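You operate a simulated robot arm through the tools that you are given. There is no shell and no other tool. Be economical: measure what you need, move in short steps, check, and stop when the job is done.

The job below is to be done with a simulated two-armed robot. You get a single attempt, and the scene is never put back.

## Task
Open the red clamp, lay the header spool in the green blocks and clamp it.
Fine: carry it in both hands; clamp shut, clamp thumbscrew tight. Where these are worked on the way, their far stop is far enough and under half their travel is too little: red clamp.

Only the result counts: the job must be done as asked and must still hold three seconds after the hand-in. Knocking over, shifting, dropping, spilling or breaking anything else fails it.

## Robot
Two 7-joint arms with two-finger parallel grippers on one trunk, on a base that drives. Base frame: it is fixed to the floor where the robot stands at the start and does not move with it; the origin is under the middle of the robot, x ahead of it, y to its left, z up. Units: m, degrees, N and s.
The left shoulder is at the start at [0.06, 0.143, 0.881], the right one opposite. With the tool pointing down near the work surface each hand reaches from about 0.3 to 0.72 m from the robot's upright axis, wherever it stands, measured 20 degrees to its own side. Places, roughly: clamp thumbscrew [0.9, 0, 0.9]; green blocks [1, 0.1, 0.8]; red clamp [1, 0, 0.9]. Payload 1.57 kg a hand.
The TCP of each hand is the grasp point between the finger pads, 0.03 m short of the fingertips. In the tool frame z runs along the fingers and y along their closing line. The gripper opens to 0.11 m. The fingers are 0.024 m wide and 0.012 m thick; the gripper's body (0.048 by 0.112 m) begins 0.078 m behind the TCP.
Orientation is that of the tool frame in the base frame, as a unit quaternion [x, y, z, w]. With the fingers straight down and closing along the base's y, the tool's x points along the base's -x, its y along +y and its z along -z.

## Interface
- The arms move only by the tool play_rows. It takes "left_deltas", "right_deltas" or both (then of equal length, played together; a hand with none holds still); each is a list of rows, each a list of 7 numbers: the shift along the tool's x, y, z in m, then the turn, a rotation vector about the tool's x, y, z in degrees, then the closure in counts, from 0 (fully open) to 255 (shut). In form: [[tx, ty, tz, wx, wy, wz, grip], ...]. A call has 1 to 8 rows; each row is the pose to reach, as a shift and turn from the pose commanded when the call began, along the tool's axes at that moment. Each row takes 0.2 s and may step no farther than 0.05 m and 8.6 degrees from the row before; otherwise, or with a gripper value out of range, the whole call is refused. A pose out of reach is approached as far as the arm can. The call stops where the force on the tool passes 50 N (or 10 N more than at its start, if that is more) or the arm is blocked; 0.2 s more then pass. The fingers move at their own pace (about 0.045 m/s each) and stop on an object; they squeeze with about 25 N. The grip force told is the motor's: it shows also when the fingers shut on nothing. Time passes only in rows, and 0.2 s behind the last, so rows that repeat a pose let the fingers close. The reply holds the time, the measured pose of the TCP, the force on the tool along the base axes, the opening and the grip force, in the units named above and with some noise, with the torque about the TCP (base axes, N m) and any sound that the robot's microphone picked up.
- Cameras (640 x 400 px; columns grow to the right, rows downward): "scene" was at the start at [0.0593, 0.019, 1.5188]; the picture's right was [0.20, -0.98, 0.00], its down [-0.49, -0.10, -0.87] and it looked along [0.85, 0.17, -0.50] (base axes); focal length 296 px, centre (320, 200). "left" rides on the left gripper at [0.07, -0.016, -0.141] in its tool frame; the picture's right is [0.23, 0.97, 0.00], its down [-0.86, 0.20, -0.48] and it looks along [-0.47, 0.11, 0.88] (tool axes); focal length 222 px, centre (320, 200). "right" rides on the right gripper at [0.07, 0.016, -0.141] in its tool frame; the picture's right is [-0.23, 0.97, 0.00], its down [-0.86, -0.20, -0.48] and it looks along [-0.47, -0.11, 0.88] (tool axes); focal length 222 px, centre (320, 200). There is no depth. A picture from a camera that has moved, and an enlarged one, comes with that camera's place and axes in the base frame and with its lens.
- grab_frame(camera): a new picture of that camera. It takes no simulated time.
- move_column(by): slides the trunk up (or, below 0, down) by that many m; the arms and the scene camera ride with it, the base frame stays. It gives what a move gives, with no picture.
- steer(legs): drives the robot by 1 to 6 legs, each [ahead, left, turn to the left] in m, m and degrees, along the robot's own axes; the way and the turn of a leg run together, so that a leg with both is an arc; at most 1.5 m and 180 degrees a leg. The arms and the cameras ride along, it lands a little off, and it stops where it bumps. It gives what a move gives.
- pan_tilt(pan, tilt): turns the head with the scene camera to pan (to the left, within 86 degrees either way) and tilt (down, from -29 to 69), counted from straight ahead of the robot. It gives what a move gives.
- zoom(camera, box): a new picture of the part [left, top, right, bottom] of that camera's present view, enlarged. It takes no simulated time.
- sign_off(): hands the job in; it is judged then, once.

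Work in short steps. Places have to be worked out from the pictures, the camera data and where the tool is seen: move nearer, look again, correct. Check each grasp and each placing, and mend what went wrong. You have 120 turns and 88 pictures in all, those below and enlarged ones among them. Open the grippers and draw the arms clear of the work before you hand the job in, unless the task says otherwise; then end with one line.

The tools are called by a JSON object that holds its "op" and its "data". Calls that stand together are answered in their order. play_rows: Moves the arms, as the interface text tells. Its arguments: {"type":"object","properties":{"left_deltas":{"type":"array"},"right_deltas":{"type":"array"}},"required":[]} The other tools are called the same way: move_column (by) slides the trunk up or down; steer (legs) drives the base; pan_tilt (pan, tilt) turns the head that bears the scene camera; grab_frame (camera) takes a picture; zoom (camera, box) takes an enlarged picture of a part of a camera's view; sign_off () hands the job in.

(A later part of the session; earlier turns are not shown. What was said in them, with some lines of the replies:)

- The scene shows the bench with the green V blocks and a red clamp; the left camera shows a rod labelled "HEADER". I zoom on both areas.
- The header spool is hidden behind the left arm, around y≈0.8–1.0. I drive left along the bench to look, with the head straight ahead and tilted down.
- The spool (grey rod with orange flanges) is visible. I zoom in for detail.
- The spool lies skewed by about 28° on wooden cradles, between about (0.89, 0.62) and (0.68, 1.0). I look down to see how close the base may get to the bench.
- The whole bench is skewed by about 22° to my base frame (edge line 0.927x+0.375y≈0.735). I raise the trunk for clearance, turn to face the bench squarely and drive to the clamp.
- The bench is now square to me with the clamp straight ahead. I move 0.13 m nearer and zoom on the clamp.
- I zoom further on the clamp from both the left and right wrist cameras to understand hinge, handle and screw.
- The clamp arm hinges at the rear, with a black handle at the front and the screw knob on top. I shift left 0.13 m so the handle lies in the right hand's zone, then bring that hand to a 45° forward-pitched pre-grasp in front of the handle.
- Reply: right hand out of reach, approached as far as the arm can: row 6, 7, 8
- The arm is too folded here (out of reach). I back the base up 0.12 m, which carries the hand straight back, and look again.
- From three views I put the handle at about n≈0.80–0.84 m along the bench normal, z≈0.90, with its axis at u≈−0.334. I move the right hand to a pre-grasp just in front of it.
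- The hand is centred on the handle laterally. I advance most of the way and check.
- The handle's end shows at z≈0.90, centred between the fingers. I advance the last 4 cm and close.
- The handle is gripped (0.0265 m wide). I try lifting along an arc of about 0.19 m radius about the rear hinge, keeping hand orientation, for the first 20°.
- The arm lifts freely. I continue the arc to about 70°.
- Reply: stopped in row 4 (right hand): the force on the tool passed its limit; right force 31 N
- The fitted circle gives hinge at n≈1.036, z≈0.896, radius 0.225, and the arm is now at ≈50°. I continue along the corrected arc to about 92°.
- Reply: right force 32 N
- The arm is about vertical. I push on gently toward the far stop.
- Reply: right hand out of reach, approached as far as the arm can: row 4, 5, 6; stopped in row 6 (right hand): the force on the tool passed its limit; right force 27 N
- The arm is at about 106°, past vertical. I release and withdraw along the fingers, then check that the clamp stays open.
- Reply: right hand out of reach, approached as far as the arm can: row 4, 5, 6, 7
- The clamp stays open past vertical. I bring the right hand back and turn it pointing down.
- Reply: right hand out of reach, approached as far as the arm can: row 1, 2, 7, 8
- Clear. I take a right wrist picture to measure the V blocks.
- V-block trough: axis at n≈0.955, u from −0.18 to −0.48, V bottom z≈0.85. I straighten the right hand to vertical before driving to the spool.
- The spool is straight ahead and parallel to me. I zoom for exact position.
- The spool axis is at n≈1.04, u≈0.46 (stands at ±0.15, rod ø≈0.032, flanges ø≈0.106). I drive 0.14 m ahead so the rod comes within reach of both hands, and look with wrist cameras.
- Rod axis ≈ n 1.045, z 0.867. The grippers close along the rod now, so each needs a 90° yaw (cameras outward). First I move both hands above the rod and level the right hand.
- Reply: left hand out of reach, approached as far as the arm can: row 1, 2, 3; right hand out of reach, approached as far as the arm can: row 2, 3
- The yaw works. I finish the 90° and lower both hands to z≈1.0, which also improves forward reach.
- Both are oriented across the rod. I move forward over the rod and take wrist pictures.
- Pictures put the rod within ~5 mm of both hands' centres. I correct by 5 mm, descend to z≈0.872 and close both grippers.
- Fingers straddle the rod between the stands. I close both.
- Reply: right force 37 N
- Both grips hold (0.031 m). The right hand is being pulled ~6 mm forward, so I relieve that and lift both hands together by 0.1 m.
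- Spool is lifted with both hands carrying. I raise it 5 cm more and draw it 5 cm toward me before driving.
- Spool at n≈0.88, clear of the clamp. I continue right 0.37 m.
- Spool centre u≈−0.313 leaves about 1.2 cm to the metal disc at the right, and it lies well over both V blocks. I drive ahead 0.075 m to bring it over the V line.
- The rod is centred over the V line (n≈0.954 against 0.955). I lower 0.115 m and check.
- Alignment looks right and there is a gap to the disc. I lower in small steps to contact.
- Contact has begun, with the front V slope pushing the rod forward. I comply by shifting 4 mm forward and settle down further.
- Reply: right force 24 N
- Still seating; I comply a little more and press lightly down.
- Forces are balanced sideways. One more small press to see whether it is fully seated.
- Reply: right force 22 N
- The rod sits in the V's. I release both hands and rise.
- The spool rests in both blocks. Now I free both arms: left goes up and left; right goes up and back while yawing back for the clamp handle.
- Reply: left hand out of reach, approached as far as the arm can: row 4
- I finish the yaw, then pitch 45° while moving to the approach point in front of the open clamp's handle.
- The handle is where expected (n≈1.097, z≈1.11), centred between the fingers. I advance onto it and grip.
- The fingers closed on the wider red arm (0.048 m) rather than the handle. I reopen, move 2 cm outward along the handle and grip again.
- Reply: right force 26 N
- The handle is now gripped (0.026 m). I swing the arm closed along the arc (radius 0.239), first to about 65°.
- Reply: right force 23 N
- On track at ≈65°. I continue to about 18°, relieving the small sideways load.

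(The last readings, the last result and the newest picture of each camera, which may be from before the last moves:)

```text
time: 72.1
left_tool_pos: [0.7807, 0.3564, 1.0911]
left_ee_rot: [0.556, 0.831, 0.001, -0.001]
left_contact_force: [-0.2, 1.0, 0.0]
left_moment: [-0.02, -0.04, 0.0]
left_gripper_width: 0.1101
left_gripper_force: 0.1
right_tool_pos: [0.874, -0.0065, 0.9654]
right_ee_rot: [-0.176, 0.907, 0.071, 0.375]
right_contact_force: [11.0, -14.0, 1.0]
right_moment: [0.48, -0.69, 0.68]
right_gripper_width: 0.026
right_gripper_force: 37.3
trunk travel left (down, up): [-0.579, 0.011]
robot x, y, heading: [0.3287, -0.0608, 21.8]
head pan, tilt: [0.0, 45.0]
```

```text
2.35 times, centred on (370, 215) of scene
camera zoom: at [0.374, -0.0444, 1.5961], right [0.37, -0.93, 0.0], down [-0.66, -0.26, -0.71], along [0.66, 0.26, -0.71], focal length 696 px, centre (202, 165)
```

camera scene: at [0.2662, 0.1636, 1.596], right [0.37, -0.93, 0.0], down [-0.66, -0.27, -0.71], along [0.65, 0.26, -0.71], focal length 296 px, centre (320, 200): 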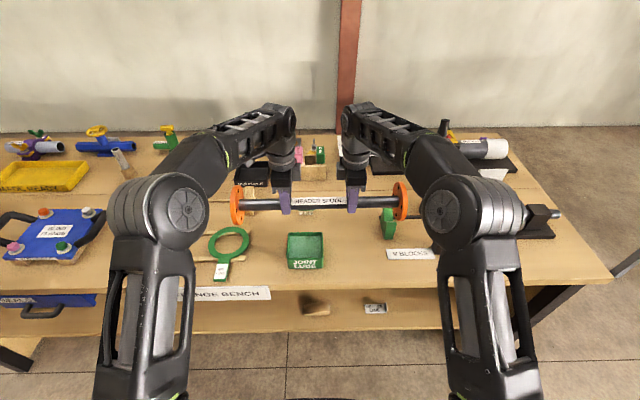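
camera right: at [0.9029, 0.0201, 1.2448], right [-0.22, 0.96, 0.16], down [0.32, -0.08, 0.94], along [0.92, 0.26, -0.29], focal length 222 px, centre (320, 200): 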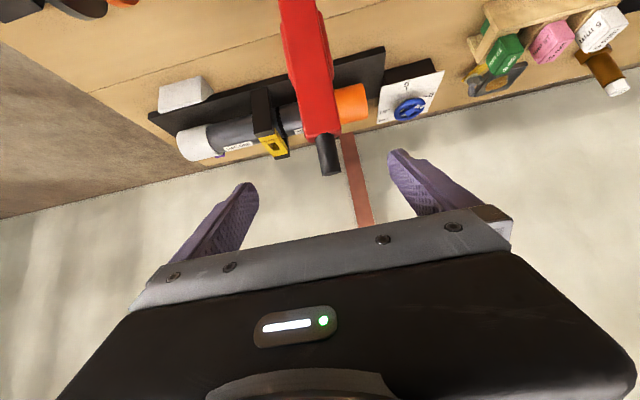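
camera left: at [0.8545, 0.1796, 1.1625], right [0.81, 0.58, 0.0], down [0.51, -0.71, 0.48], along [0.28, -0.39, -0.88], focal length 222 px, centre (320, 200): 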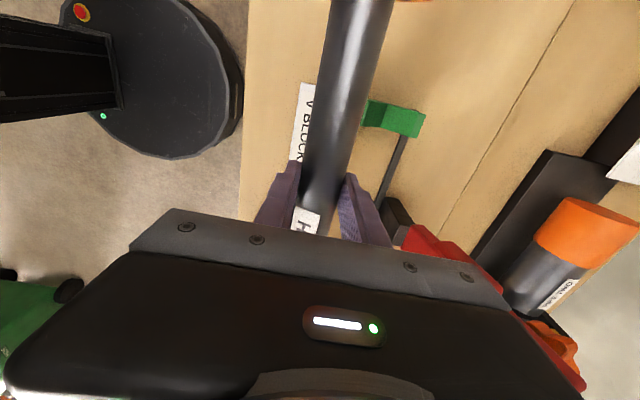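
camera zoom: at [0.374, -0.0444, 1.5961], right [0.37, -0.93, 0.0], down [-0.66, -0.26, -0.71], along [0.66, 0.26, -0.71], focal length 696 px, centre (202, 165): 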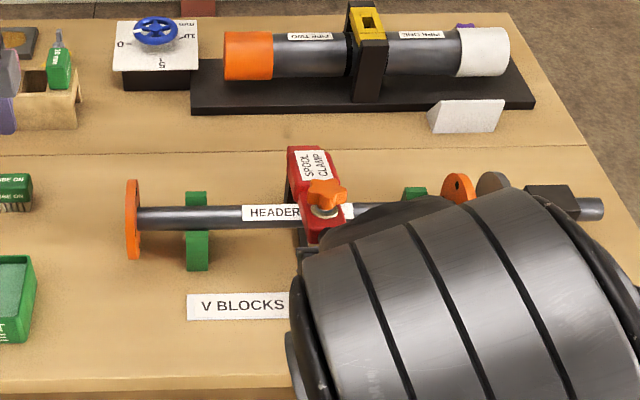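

At ≈17°. I close the remaining angle until contact.

{"op": "play_rows", "data": {"right_deltas": [[0.0155, -0.003, 0.0102, 0, 0, 0, 255], [0.0311, -0.003, 0.0204, 0, 0, 0, 255], [0.041, -0.003, 0.028, 0, 0, 0, 255], [0.0501, -0.003, 0.0361, 0, 0, 0, 255], [0.0545, -0.003, 0.0405, 0, 0, 0, 255]]}}

{"op": "zoom", "data": {"camera": "scene", "box": [300, 170, 420, 250]}}

```text
time: 73.3
left_tool_pos: [0.7776, 0.3588, 1.092]
left_ee_rot: [0.556, 0.831, 0.001, 0.001]
left_contact_force: [0.1, -0.2, -0.1]
left_moment: [-0.01, -0.01, -0.01]
left_gripper_width: 0.11
left_gripper_force: 0.0
right_tool_pos: [0.8629, -0.0121, 0.9026]
right_ee_rot: [-0.18, 0.906, 0.074, 0.377]
right_contact_force: [-0.9, -5.1, 15.7]
right_moment: [-0.37, 0.43, 0.78]
right_gripper_width: 0.0257
right_gripper_force: 36.9
trunk travel left (down, up): [-0.579, 0.011]
robot x, y, heading: [0.3262, -0.0636, 21.7]
head pan, tilt: [0.0, 45.0]
```

```text
5.00 times, centred on (360, 210) of scene
camera zoom: at [0.3711, -0.0427, 1.5966], right [0.37, -0.93, 0.0], down [-0.66, -0.26, -0.71], along [0.66, 0.26, -0.71], focal length 1480 px, centre (120, 150)
```

zoom: 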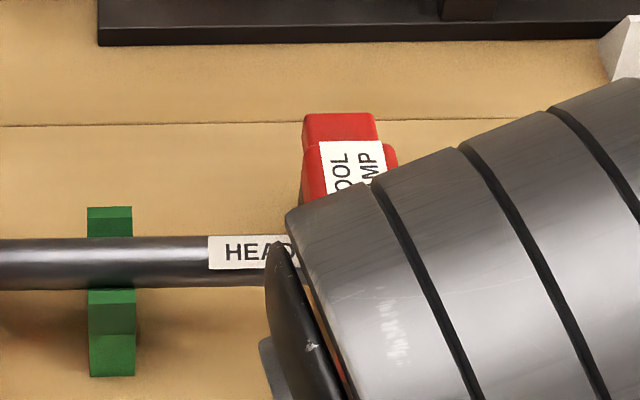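

It reads z≈0.903 (closed was 0.901) with upward reaction. I press slightly more to confirm the stop.

{"op": "play_rows", "data": {"right_deltas": [[0.0025, 0, 0.0025, 0, 0, 0, 255], [0.005, 0, 0.005, 0, 0, 0, 255], [0.005, 0, 0.005, 0, 0, 0, 255]]}}

```text
time: 74.1
left_tool_pos: [0.7779, 0.3577, 1.0906]
left_ee_rot: [0.556, 0.831, 0.001, 0.001]
left_contact_force: [-0.1, 0.0, -0.2]
left_moment: [0.0, -0.01, 0.02]
left_gripper_width: 0.1096
left_gripper_force: 0.0
right_tool_pos: [0.8631, -0.0115, 0.8955]
right_ee_rot: [-0.18, 0.906, 0.073, 0.377]
right_contact_force: [2.2, -0.1, 26.0]
right_moment: [-0.1, 0.33, 0.43]
right_gripper_width: 0.0261
right_gripper_force: 37.1
trunk travel left (down, up): [-0.579, 0.011]
robot x, y, heading: [0.3224, -0.0651, 21.8]
head pan, tilt: [0.0, 45.0]
```

It moved another 7 mm; I press once more.

{"op": "play_rows", "data": {"right_deltas": [[0.0025, 0, 0.0025, 0, 0, 0, 255], [0.005, 0, 0.005, 0, 0, 0, 255], [0.005, 0, 0.005, 0, 0, 0, 255]]}}

```text
time: 74.9
left_tool_pos: [0.7782, 0.3578, 1.0914]
left_ee_rot: [0.557, 0.831, 0.0, 0.001]
left_contact_force: [0.6, -0.4, 0.3]
left_moment: [0.0, 0.02, 0.0]
left_gripper_width: 0.1101
left_gripper_force: 0.1
right_tool_pos: [0.8634, -0.0108, 0.8891]
right_ee_rot: [-0.179, 0.906, 0.073, 0.377]
right_contact_force: [0.3, 1.9, 29.5]
right_moment: [-0.05, -0.02, 0.22]
right_gripper_width: 0.0258
right_gripper_force: 37.2
trunk travel left (down, up): [-0.579, 0.011]
robot x, y, heading: [0.327, -0.067, 21.8]
head pan, tilt: [0.0, 45.0]
```

The reaction plateaus near 30 N: fingers are slipping on a stopped handle. I release, withdraw and look.

{"op": "play_rows", "data": {"right_deltas": [[0, 0, 0, 0, 0, 0, 0], [0, 0, 0, 0, 0, 0, 0], [0, 0, 0, 0, 0, 0, 0], [0, 0, -0.04, 0, 0, 0, 0], [0, 0, -0.08, 0, 0, 0, 0], [0, 0, -0.12, 0, 0, 0, 0], [0, -0.03, -0.15, 0, 0, 0, 0], [0, -0.07, -0.17, 0, 0, 0, 0]]}}

{"op": "zoom", "data": {"camera": "scene", "box": [280, 150, 440, 260]}}

{"op": "grab_frame", "data": {"camera": "right"}}

```text
time: 76.7
left_tool_pos: [0.7791, 0.357, 1.0903]
left_ee_rot: [0.556, 0.831, 0.0, 0.0]
left_contact_force: [-0.3, -0.4, 1.0]
left_moment: [-0.02, -0.06, 0.0]
left_gripper_width: 0.11
left_gripper_force: 0.1
right_tool_pos: [0.8452, -0.0863, 1.0281]
right_ee_rot: [-0.18, 0.907, 0.073, 0.374]
right_contact_force: [-0.2, 0.2, -0.5]
right_moment: [0.02, 0.0, 0.01]
right_gripper_width: 0.1097
right_gripper_force: 0.1
right hand out of reach, approached as far as the arm can: row 5, 6, 7, 8
trunk travel left (down, up): [-0.579, 0.011]
robot x, y, heading: [0.3258, -0.0627, 22.1]
head pan, tilt: [0.0, 45.0]
```

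```text
3.64 times, centred on (360, 205) of scene
camera zoom: at [0.3723, -0.0426, 1.5962], right [0.37, -0.93, 0.0], down [-0.66, -0.26, -0.71], along [0.66, 0.26, -0.71], focal length 1076 px, centre (174, 182)
```

zoom: 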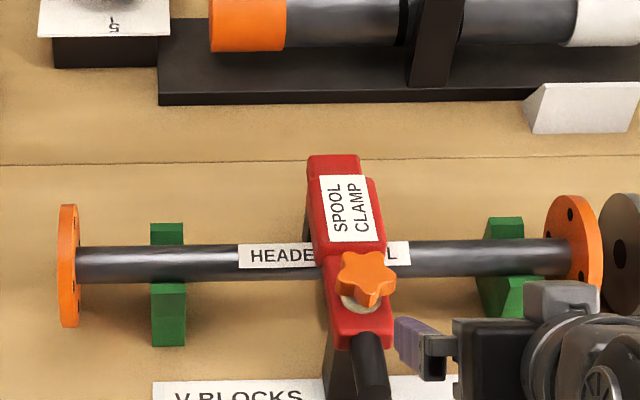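

```text
27 pictures are left
camera right: at [0.7017, -0.1286, 1.0786], right [-0.22, 0.96, 0.16], down [0.33, -0.08, 0.94], along [0.92, 0.26, -0.3], focal length 222 px, centre (320, 200)
```

right: 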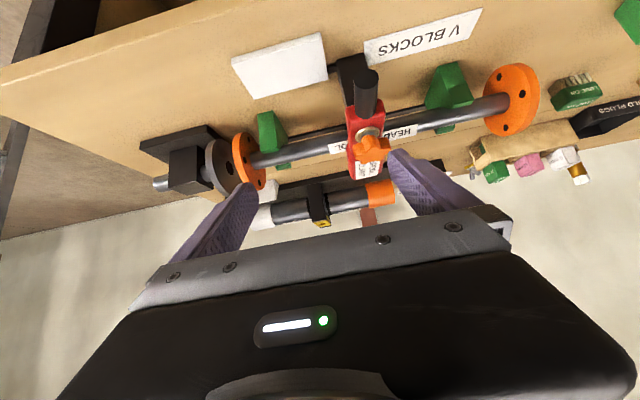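

The clamp is closed over the rod. Next is the thumbscrew; I zoom to gauge the knob's height and shape.

{"op": "zoom", "data": {"camera": "right", "box": [300, 50, 460, 190]}}

{"op": "zoom", "data": {"camera": "scene", "box": [320, 200, 390, 250]}}

```text
2.86 times, centred on (380, 120) of right
camera zoom: at [0.7017, -0.1286, 1.0786], right [-0.22, 0.96, 0.16], down [0.33, -0.08, 0.94], along [0.92, 0.26, -0.3], focal length 635 px, centre (149, 429)
```

zoom: 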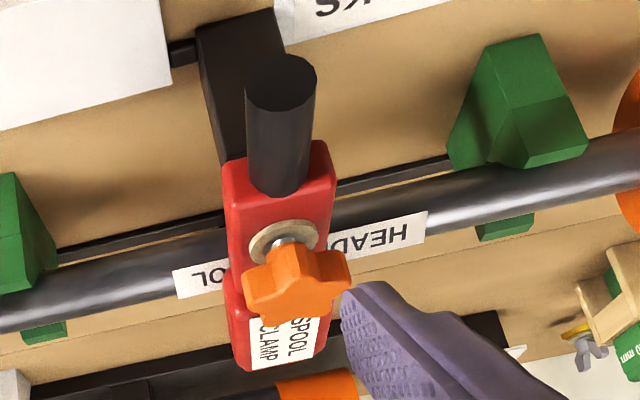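

```text
8.00 times, centred on (355, 225) of scene
camera zoom: at [0.3723, -0.0426, 1.5962], right [0.37, -0.93, 0.0], down [-0.66, -0.26, -0.71], along [0.66, 0.26, -0.71], focal length 2368 px, centre (40, 0)
```

zoom: 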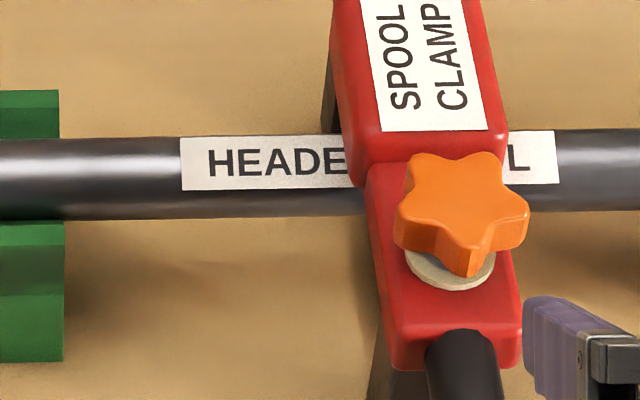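

Knob axis ≈ n 0.872, u −0.333; knob z≈0.93–0.95 above a washer at 0.915. I turn the right hand straight down above the knob.

{"op": "play_rows", "data": {"right_deltas": [[-0.015, 0.008, 0.006, 0, 5.6, 0, 60], [-0.03, 0.016, 0.013, 0, 11.2, 0, 60], [-0.045, 0.024, 0.023, 0, 16.8, 0, 60], [-0.06, 0.032, 0.033, 0, 22.4, 0, 60], [-0.07, 0.04, 0.046, 0, 28, 0, 60], [-0.08, 0.048, 0.059, 0, 33.6, 0, 60], [-0.085, 0.056, 0.072, 0, 39.2, 0, 60], [-0.087, 0.063, 0.084, 0, 45, 0, 60]]}}

{"op": "grab_frame", "data": {"camera": "right"}}

```text
time: 78.5
left_tool_pos: [0.7806, 0.3585, 1.0891]
left_ee_rot: [0.556, 0.831, -0.001, -0.001]
left_contact_force: [0.5, 0.2, -0.2]
left_moment: [0.03, -0.02, 0.02]
left_gripper_width: 0.1101
left_gripper_force: 0.0
right_tool_pos: [0.9364, 0.0165, 1.0274]
right_ee_rot: [-0.193, 0.981, -0.001, -0.001]
right_contact_force: [0.5, -0.3, 0.5]
right_moment: [0.01, 0.01, 0.02]
right_gripper_width: 0.0844
right_gripper_force: 0.0
trunk travel left (down, up): [-0.579, 0.011]
robot x, y, heading: [0.322, -0.0625, 21.5]
head pan, tilt: [0.0, 45.0]
```

```text
24 pictures are left
camera right: at [0.866, 0.0044, 1.1682], right [-0.16, 0.99, 0.0], down [0.87, 0.14, 0.48], along [0.47, 0.07, -0.88], focal length 222 px, centre (320, 200)
```

right: 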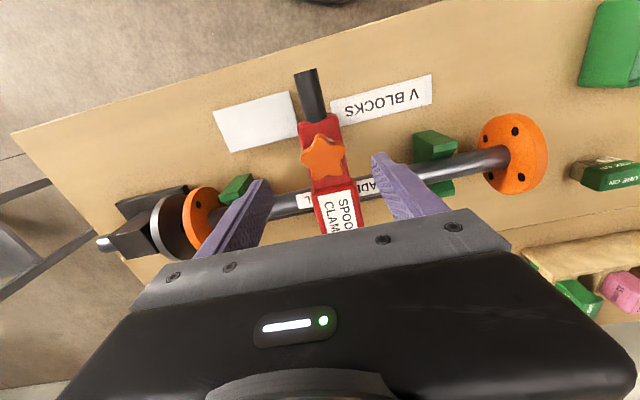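

I align yaw −18° so one pad meets a lobe tip and the other a pair of lobes, centre on the knob, and descend to TCP z≈0.96.

{"op": "play_rows", "data": {"right_deltas": [[0.001, 0.001, 0, 0, 0, -7, 60], [0.002, 0.0025, 0.01, 0, 0, -14, 60], [0.002, 0.0025, 0.03, 0, 0, -18, 60], [0.002, 0.0025, 0.05, 0, 0, -18, 60], [0.002, 0.0025, 0.067, 0, 0, -18, 60]]}}

{"op": "zoom", "data": {"camera": "right", "box": [200, 80, 440, 230]}}

{"op": "zoom", "data": {"camera": "scene", "box": [310, 180, 410, 250]}}

```text
time: 79.7
left_tool_pos: [0.7799, 0.359, 1.0896]
left_ee_rot: [0.556, 0.831, 0.0, 0.0]
left_contact_force: [0.1, 0.6, -0.4]
left_moment: [0.0, -0.01, -0.03]
left_gripper_width: 0.1101
left_gripper_force: 0.0
right_tool_pos: [0.9327, 0.0166, 0.9605]
right_ee_rot: [-0.345, 0.939, -0.001, 0.0]
right_contact_force: [-0.7, -0.5, 0.0]
right_moment: [0.0, -0.02, 0.0]
right_gripper_width: 0.0841
right_gripper_force: 0.1
trunk travel left (down, up): [-0.579, 0.011]
robot x, y, heading: [0.3236, -0.0615, 21.8]
head pan, tilt: [0.0, 45.0]
```

```text
2.67 times, centred on (320, 155) of right
camera zoom: at [0.8696, -0.0158, 1.1024], right [-0.46, 0.89, 0.0], down [0.78, 0.4, 0.48], along [0.43, 0.22, -0.88], focal length 592 px, centre (320, 320)
```

zoom: 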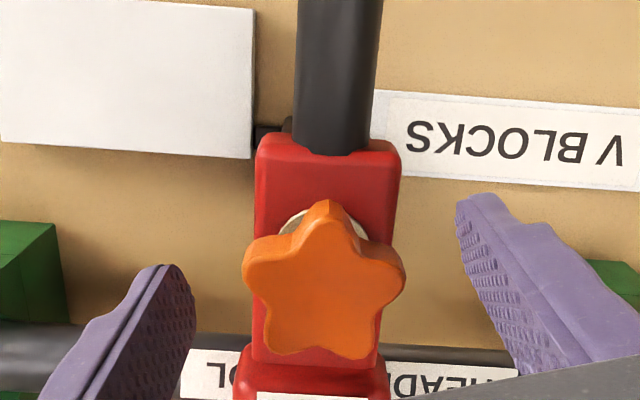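

```text
5.71 times, centred on (360, 215) of scene
camera zoom: at [0.3731, -0.0421, 1.5962], right [0.37, -0.93, 0.0], down [-0.66, -0.26, -0.71], along [0.66, 0.26, -0.71], focal length 1691 px, centre (91, 114)
```

zoom: 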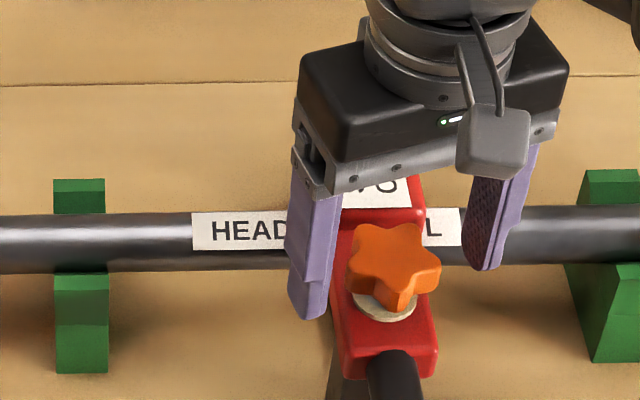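

Well centred on the knob. I close the fingers on it.

{"op": "play_rows", "data": {"right_deltas": [[0.001, 0.002, 0, 0, 0, 0, 255], [0.001, 0.002, 0, 0, 0, 0, 255], [0.001, 0.002, 0, 0, 0, 0, 255], [0.001, 0.002, 0, 0, 0, 0, 255]]}}

{"op": "play_rows", "data": {"right_deltas": [[0, 0, 0, 0, 0, 7, 255], [0, 0, 0, 0, 0, 14, 255], [0, 0, 0, 0, 0, 21, 255], [0, 0, 0, 0, 0, 28, 255]]}}

{"op": "zoom", "data": {"camera": "right", "box": [200, 80, 440, 230]}}

```text
time: 80.7
left_tool_pos: [0.78, 0.3566, 1.0906]
left_ee_rot: [0.556, 0.831, 0.0, 0.0]
left_contact_force: [-0.1, 1.1, 0.4]
left_moment: [0.01, -0.02, 0.01]
left_gripper_width: 0.11
left_gripper_force: 0.1
right_tool_pos: [0.932, 0.0164, 0.9614]
right_ee_rot: [-0.344, 0.939, -0.001, -0.001]
right_contact_force: [6.6, -6.0, 0.4]
right_moment: [-0.13, -0.09, -0.02]
right_gripper_width: 0.0466
right_gripper_force: 30.3
trunk travel left (down, up): [-0.579, 0.011]
robot x, y, heading: [0.3252, -0.0624, 21.6]
head pan, tilt: [0.0, 45.0]
```

```text
time: 81.7
left_tool_pos: [0.7799, 0.3585, 1.0896]
left_ee_rot: [0.556, 0.831, -0.001, 0.001]
left_contact_force: [-0.3, 0.4, -0.5]
left_moment: [0.01, 0.02, 0.04]
left_gripper_width: 0.1101
left_gripper_force: 0.1
right_tool_pos: [0.9313, 0.019, 0.9604]
right_ee_rot: [-0.107, 0.994, 0.0, -0.001]
right_contact_force: [5.3, -0.5, 0.3]
right_moment: [0.28, 0.52, -0.04]
right_gripper_width: 0.0462
right_gripper_force: 44.7
trunk travel left (down, up): [-0.579, 0.011]
robot x, y, heading: [0.3281, -0.0597, 21.7]
head pan, tilt: [0.0, 45.0]
```

```text
2.67 times, centred on (320, 155) of right
camera zoom: at [0.8596, 0.0195, 1.1024], right [0.02, 1.0, 0.0], down [0.88, -0.01, 0.48], along [0.48, -0.01, -0.88], focal length 592 px, centre (320, 320)
```

zoom: 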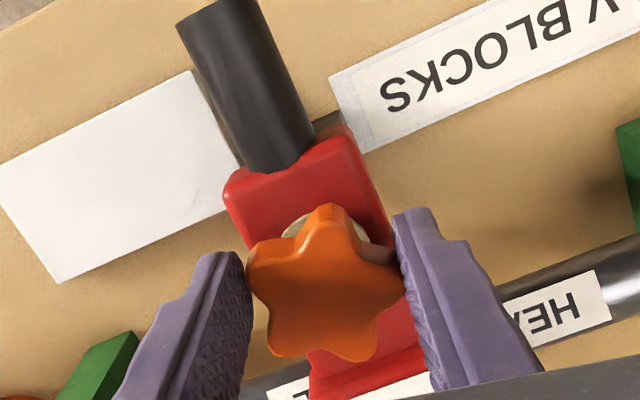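

The knob turns with the hand at nearly zero torque, so it is loose. I continue clockwise 30° more.

{"op": "play_rows", "data": {"right_deltas": [[0, 0, 0, 0, 0, 8, 255], [0, 0, 0, 0, 0, 16, 255], [0, 0, 0, 0, 0, 24, 255], [0, 0, 0, 0, 0, 32, 255]]}}

```text
time: 82.7
left_tool_pos: [0.78, 0.3603, 1.0882]
left_ee_rot: [0.555, 0.832, -0.001, 0.0]
left_contact_force: [0.4, 0.4, 0.6]
left_moment: [0.01, 0.01, -0.04]
left_gripper_width: 0.1103
left_gripper_force: 0.0
right_tool_pos: [0.9317, 0.0225, 0.9597]
right_ee_rot: [0.172, 0.985, 0.0, 0.0]
right_contact_force: [4.6, 17.4, -3.5]
right_moment: [1.19, 0.66, 0.17]
right_gripper_width: 0.0462
right_gripper_force: 45.3
trunk travel left (down, up): [-0.579, 0.011]
robot x, y, heading: [0.3221, -0.0648, 22.0]
head pan, tilt: [0.0, 45.0]
```

Still loose. I do a full regrip stroke: open, recentre on the knob, turn back 144° (two lobe pitches), grip again and turn clockwise 144°, watching the torque.

{"op": "play_rows", "data": {"right_deltas": [[0, 0, 0, 0, 0, 0, 60], [0, 0, 0, 0, 0, 0, 60], [-0.0044, 0.0026, -0.005, 0, 0, 0, 60], [-0.0044, 0.0026, -0.005, 0, 0, -8, 60], [-0.0044, 0.0026, -0.005, 0, 0, -16, 60], [-0.0044, 0.0026, -0.005, 0, 0, -24, 60], [-0.0044, 0.0026, -0.005, 0, 0, -32, 60], [-0.0044, 0.0026, -0.005, 0, 0, -40, 60]]}}

{"op": "play_rows", "data": {"right_deltas": [[0, 0, 0, 0, 0, -8, 60], [0, 0, 0, 0, 0, -16, 60], [0, 0, 0, 0, 0, -24, 60], [0, 0, 0, 0, 0, -32, 60], [0, 0, 0, 0, 0, -40, 60], [0, 0, 0, 0, 0, -48, 60], [0, 0, 0, 0, 0, -56, 60], [0, 0, 0, 0, 0, -64, 60]]}}

{"op": "play_rows", "data": {"right_deltas": [[0, 0, 0, 0, 0, -8, 60], [0, 0, 0, 0, 0, -16, 60], [0, 0, 0, 0, 0, -24, 60], [0, 0, 0, 0, 0, -32, 60], [0, 0, 0, 0, 0, -40, 60]]}}

{"op": "zoom", "data": {"camera": "right", "box": [200, 80, 440, 230]}}

```text
time: 84.5
left_tool_pos: [0.7798, 0.3586, 1.09]
left_ee_rot: [0.556, 0.831, 0.0, 0.0]
left_contact_force: [-0.9, -0.5, 0.3]
left_moment: [-0.03, 0.0, -0.02]
left_gripper_width: 0.1099
left_gripper_force: 0.2
right_tool_pos: [0.9361, 0.0181, 0.967]
right_ee_rot: [-0.177, 0.984, -0.001, -0.001]
right_contact_force: [-0.1, -0.9, 0.2]
right_moment: [0.02, -0.03, 0.0]
right_gripper_width: 0.084
right_gripper_force: 0.0
trunk travel left (down, up): [-0.579, 0.011]
robot x, y, heading: [0.3258, -0.0636, 21.9]
head pan, tilt: [0.0, 45.0]
```

```text
time: 86.3
left_tool_pos: [0.7797, 0.3579, 1.0898]
left_ee_rot: [0.556, 0.831, 0.0, 0.0]
left_contact_force: [0.2, 0.0, 0.3]
left_moment: [0.02, 0.01, 0.02]
left_gripper_width: 0.11
left_gripper_force: 0.1
right_tool_pos: [0.9371, 0.0171, 0.9674]
right_ee_rot: [-0.671, 0.741, -0.001, -0.001]
right_contact_force: [0.3, 0.1, -0.9]
right_moment: [0.03, -0.02, 0.0]
right_gripper_width: 0.0841
right_gripper_force: 0.1
trunk travel left (down, up): [-0.579, 0.011]
robot x, y, heading: [0.326, -0.0633, 21.8]
head pan, tilt: [0.0, 45.0]
```

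```text
time: 87.5
left_tool_pos: [0.7795, 0.3579, 1.0907]
left_ee_rot: [0.556, 0.831, 0.001, 0.0]
left_contact_force: [0.0, 0.3, 0.2]
left_moment: [0.05, 0.01, 0.05]
left_gripper_width: 0.11
left_gripper_force: 0.1
right_tool_pos: [0.9373, 0.0188, 0.9672]
right_ee_rot: [0.884, -0.467, 0.0, 0.001]
right_contact_force: [-0.5, 0.4, -0.2]
right_moment: [0.03, -0.01, 0.0]
right_gripper_width: 0.0839
right_gripper_force: 0.1
trunk travel left (down, up): [-0.579, 0.011]
robot x, y, heading: [0.3205, -0.0638, 21.5]
head pan, tilt: [0.0, 45.0]
```

```text
2.67 times, centred on (320, 155) of right
camera zoom: at [0.9624, -0.0482, 1.1081], right [-0.93, -0.36, 0.0], down [-0.32, 0.82, 0.48], along [-0.17, 0.44, -0.88], focal length 592 px, centre (320, 320)
```

zoom: 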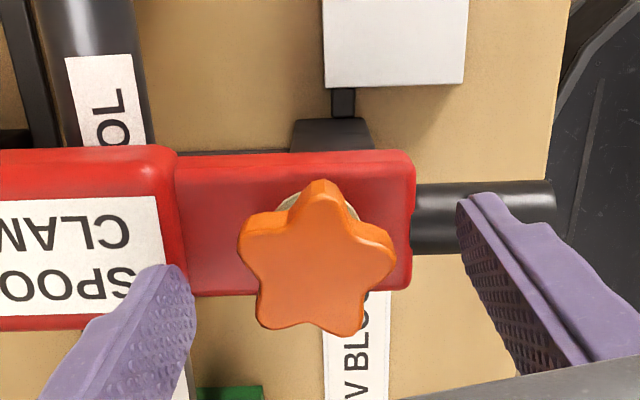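

Alignment with the lobes is repeated and fingertips clear the raised label part. I close and turn clockwise 144°.

{"op": "play_rows", "data": {"right_deltas": [[0, 0, 0.003, 0, 0, 0, 255], [0, 0, 0.003, 0, 0, 0, 255], [0, 0, 0.003, 0, 0, 0, 255], [0, 0, 0.003, 0, 0, 0, 255], [0, 0, 0.003, 0, 0, 8, 255], [0, 0, 0.003, 0, 0, 16, 255], [0, 0, 0.003, 0, 0, 24, 255], [0, 0, 0.003, 0, 0, 32, 255]]}}

{"op": "play_rows", "data": {"right_deltas": [[0, 0, 0, 0, 0, 8, 255], [0, 0, 0, 0, 0, 16, 255], [0, 0, 0, 0, 0, 24, 255], [0, 0, 0, 0, 0, 32, 255], [0, 0, 0, 0, 0, 40, 255], [0, 0, 0, 0, 0, 48, 255], [0, 0, 0, 0, 0, 56, 255]]}}

{"op": "play_rows", "data": {"right_deltas": [[0, 0, 0, 0, 0, 8, 255], [0, 0, 0, 0, 0, 16, 255], [0, 0, 0, 0, 0, 24, 255], [0, 0, 0, 0, 0, 32, 255], [0, 0, 0, 0, 0, 40, 255], [0, 0, 0, 0, 0, 48, 255], [0, 0, 0, 0, 0, 56, 255]]}}

{"op": "zoom", "data": {"camera": "right", "box": [200, 80, 440, 230]}}

```text
time: 89.3
left_tool_pos: [0.7808, 0.3584, 1.0888]
left_ee_rot: [0.556, 0.831, -0.001, 0.0]
left_contact_force: [-0.2, 1.0, 0.5]
left_moment: [0.0, -0.04, 0.02]
left_gripper_width: 0.1101
left_gripper_force: 0.1
right_tool_pos: [0.9373, 0.0184, 0.9639]
right_ee_rot: [0.72, -0.694, 0.001, 0.0]
right_contact_force: [10.2, 8.3, -0.9]
right_moment: [0.36, -0.52, 0.04]
right_gripper_width: 0.0462
right_gripper_force: 45.1
trunk travel left (down, up): [-0.579, 0.011]
robot x, y, heading: [0.3246, -0.0632, 21.6]
head pan, tilt: [0.0, 45.0]
```

```text
time: 90.9
left_tool_pos: [0.7778, 0.3586, 1.0901]
left_ee_rot: [0.556, 0.831, 0.0, 0.002]
left_contact_force: [-0.3, 0.2, 0.0]
left_moment: [0.03, -0.01, 0.04]
left_gripper_width: 0.11
left_gripper_force: 0.1
right_tool_pos: [0.9352, 0.0178, 0.9619]
right_ee_rot: [-0.31, 0.951, -0.003, -0.002]
right_contact_force: [-6.2, 2.0, 2.6]
right_moment: [-0.26, 0.52, -0.09]
right_gripper_width: 0.0451
right_gripper_force: 44.7
trunk travel left (down, up): [-0.579, 0.011]
robot x, y, heading: [0.3261, -0.0607, 21.6]
head pan, tilt: [0.0, 45.0]
```

```text
time: 92.5
left_tool_pos: [0.7797, 0.3591, 1.089]
left_ee_rot: [0.556, 0.831, -0.001, 0.001]
left_contact_force: [-0.5, 0.4, 0.3]
left_moment: [0.0, -0.01, 0.02]
left_gripper_width: 0.1099
left_gripper_force: 0.1
right_tool_pos: [0.9384, 0.0195, 0.9642]
right_ee_rot: [0.172, 0.985, -0.001, 0.001]
right_contact_force: [0.1, 10.2, -2.2]
right_moment: [0.53, -0.14, 0.74]
right_gripper_width: 0.0465
right_gripper_force: 45.7
trunk travel left (down, up): [-0.579, 0.011]
robot x, y, heading: [0.3219, -0.0667, 21.6]
head pan, tilt: [0.0, 45.0]
```

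```text
2.67 times, centred on (320, 155) of right
camera zoom: at [0.8771, 0.059, 1.1049], right [0.54, 0.84, 0.0], down [0.74, -0.48, 0.48], along [0.4, -0.26, -0.88], focal length 592 px, centre (320, 320)
```

zoom: 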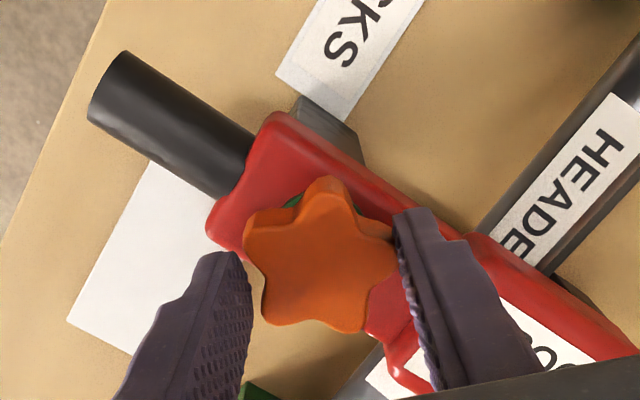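

Torque has risen to 0.74 N m and the washer under the knob now shows green – it is tightening. I turn a bit further to make it firm.

{"op": "play_rows", "data": {"right_deltas": [[0, 0, 0, 0, 0, 5, 255], [0, 0, 0, 0, 0, 10, 255], [0, 0, 0, 0, 0, 10, 255]]}}

{"op": "zoom", "data": {"camera": "right", "box": [200, 80, 440, 230]}}

```text
time: 93.3
left_tool_pos: [0.7802, 0.3597, 1.0891]
left_ee_rot: [0.556, 0.831, 0.0, 0.001]
left_contact_force: [0.1, 0.4, -0.5]
left_moment: [0.01, -0.02, 0.01]
left_gripper_width: 0.1098
left_gripper_force: 0.0
right_tool_pos: [0.937, 0.0202, 0.9637]
right_ee_rot: [0.258, 0.966, -0.001, 0.001]
right_contact_force: [4.3, 11.8, 2.8]
right_moment: [0.58, -0.37, 0.07]
right_gripper_width: 0.046
right_gripper_force: 45.1
trunk travel left (down, up): [-0.579, 0.011]
robot x, y, heading: [0.3255, -0.0646, 21.8]
head pan, tilt: [0.0, 45.0]
```

```text
2.67 times, centred on (320, 155) of right
camera zoom: at [0.8848, 0.0688, 1.1049], right [0.68, 0.73, 0.0], down [0.64, -0.6, 0.48], along [0.35, -0.33, -0.88], focal length 592 px, centre (320, 320)
```

zoom: 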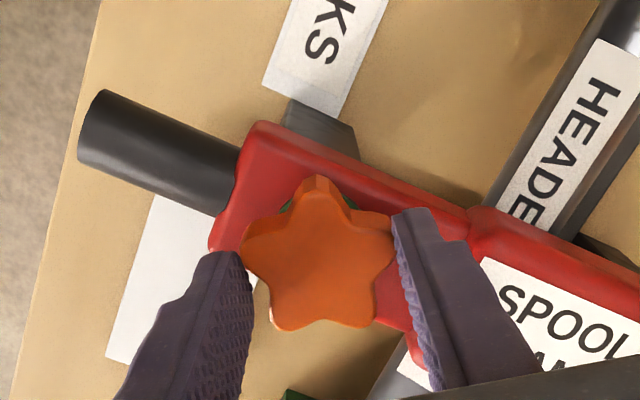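

The washer is green; to be sure I keep turning another ~24° and watch the torque.

{"op": "play_rows", "data": {"right_deltas": [[0, 0, 0, 0, 0, 8, 255], [0, 0, 0, 0, 0, 16, 255], [0, 0, 0, 0, 0, 24, 255]]}}

{"op": "zoom", "data": {"camera": "right", "box": [200, 80, 440, 230]}}

```text
time: 94.1
left_tool_pos: [0.7793, 0.3576, 1.0898]
left_ee_rot: [0.556, 0.831, -0.001, 0.0]
left_contact_force: [-0.4, 0.2, -1.0]
left_moment: [-0.02, 0.02, 0.02]
left_gripper_width: 0.1099
left_gripper_force: 0.0
right_tool_pos: [0.9393, 0.0189, 0.9634]
right_ee_rot: [0.453, 0.892, -0.001, 0.001]
right_contact_force: [8.2, 9.6, 2.0]
right_moment: [0.45, -0.57, 0.82]
right_gripper_width: 0.0466
right_gripper_force: 45.0
trunk travel left (down, up): [-0.579, 0.011]
robot x, y, heading: [0.3233, -0.0646, 21.8]
head pan, tilt: [0.0, 45.0]
```

```text
2.67 times, centred on (320, 155) of right
camera zoom: at [0.9104, 0.0847, 1.1039], right [0.92, 0.39, 0.0], down [0.34, -0.81, 0.48], along [0.19, -0.44, -0.88], focal length 592 px, centre (320, 320)
```

zoom: 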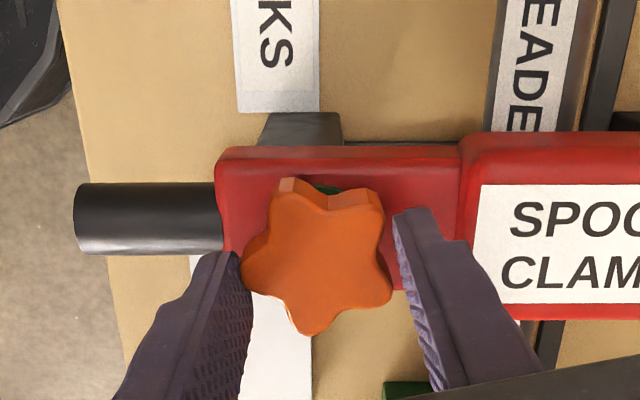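

The hand turned but the knob stayed put (it slipped in the fingers at 0.8 N m): the screw is at its stop, green. I open and lift off.

{"op": "play_rows", "data": {"right_deltas": [[0, 0, 0, 0, 0, 0, 60], [0, 0, 0, 0, 0, 0, 60], [0, 0, 0, 0, 0, 0, 60], [0, 0, -0.03, 0, 0, 0, 60], [0, 0, -0.07, 0, 0, 0, 60], [0, 0, -0.11, 0, 0, 0, 0], [0, 0, -0.13, 0, 0, 0, 0]]}}

{"op": "steer", "data": {"legs": [[-0.2, 0, 0]]}}

{"op": "grab_frame", "data": {"camera": "scene"}}

{"op": "zoom", "data": {"camera": "scene", "box": [270, 110, 450, 230]}}

```text
time: 95.7
left_tool_pos: [0.7806, 0.3575, 1.0895]
left_ee_rot: [0.556, 0.831, 0.0, 0.0]
left_contact_force: [-0.6, 0.2, 0.3]
left_moment: [-0.01, -0.01, 0.01]
left_gripper_width: 0.11
left_gripper_force: 0.1
right_tool_pos: [0.936, 0.0183, 1.0921]
right_ee_rot: [0.452, 0.892, -0.001, 0.001]
right_contact_force: [-0.2, 1.3, -0.4]
right_moment: [0.02, -0.02, -0.01]
right_gripper_width: 0.11
right_gripper_force: 0.1
trunk travel left (down, up): [-0.579, 0.011]
robot x, y, heading: [0.3212, -0.0613, 21.8]
head pan, tilt: [0.0, 45.0]
```

```text
time: 97.3
left_tool_pos: [0.5949, 0.285, 1.0908]
left_ee_rot: [0.556, 0.831, 0.001, 0.0]
left_contact_force: [-0.4, 0.0, 0.2]
left_moment: [0.01, -0.01, 0.01]
left_gripper_width: 0.11
left_gripper_force: 0.0
right_tool_pos: [0.7518, -0.0552, 1.0944]
right_ee_rot: [0.452, 0.892, -0.001, 0.001]
right_contact_force: [-0.4, -0.3, 0.4]
right_moment: [0.01, -0.02, -0.02]
right_gripper_width: 0.1098
right_gripper_force: 0.0
trunk travel left (down, up): [-0.579, 0.011]
robot x, y, heading: [0.1417, -0.1352, 21.8]
head pan, tilt: [0.0, 45.0]
```

```text
16 pictures are left
camera scene: at [0.1877, -0.1161, 1.5962], right [0.37, -0.93, 0.0], down [-0.66, -0.26, -0.71], along [0.66, 0.26, -0.71], focal length 296 px, centre (320, 200)
```

scene: 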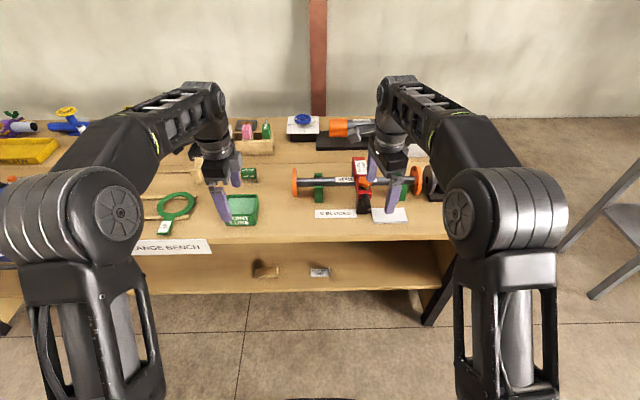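

```text
3.33 times, centred on (360, 170) of scene
camera zoom: at [0.1877, -0.1161, 1.5962], right [0.37, -0.93, 0.0], down [-0.66, -0.26, -0.71], along [0.66, 0.26, -0.71], focal length 986 px, centre (187, 300)
```

zoom: 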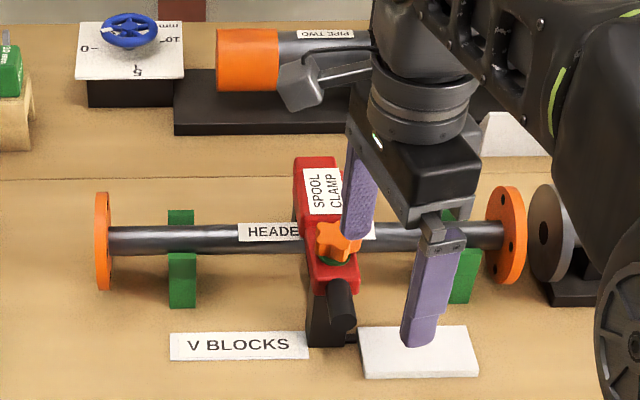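

The clamp is shut over the seated spool, the screw washer shows green, both grippers are open and the arms are clear. I hand in.

{"op": "sign_off", "data": {}}

```text
The job is handed in.
```

I carried the header spool in both hands and laid it in the green blocks, then shut the red clamp over it and turned the thumbscrew to its stop; its washer now shows green. The spool sits about 2 cm left of the blocks' centre, because I left a gap to the metal disc on the right.
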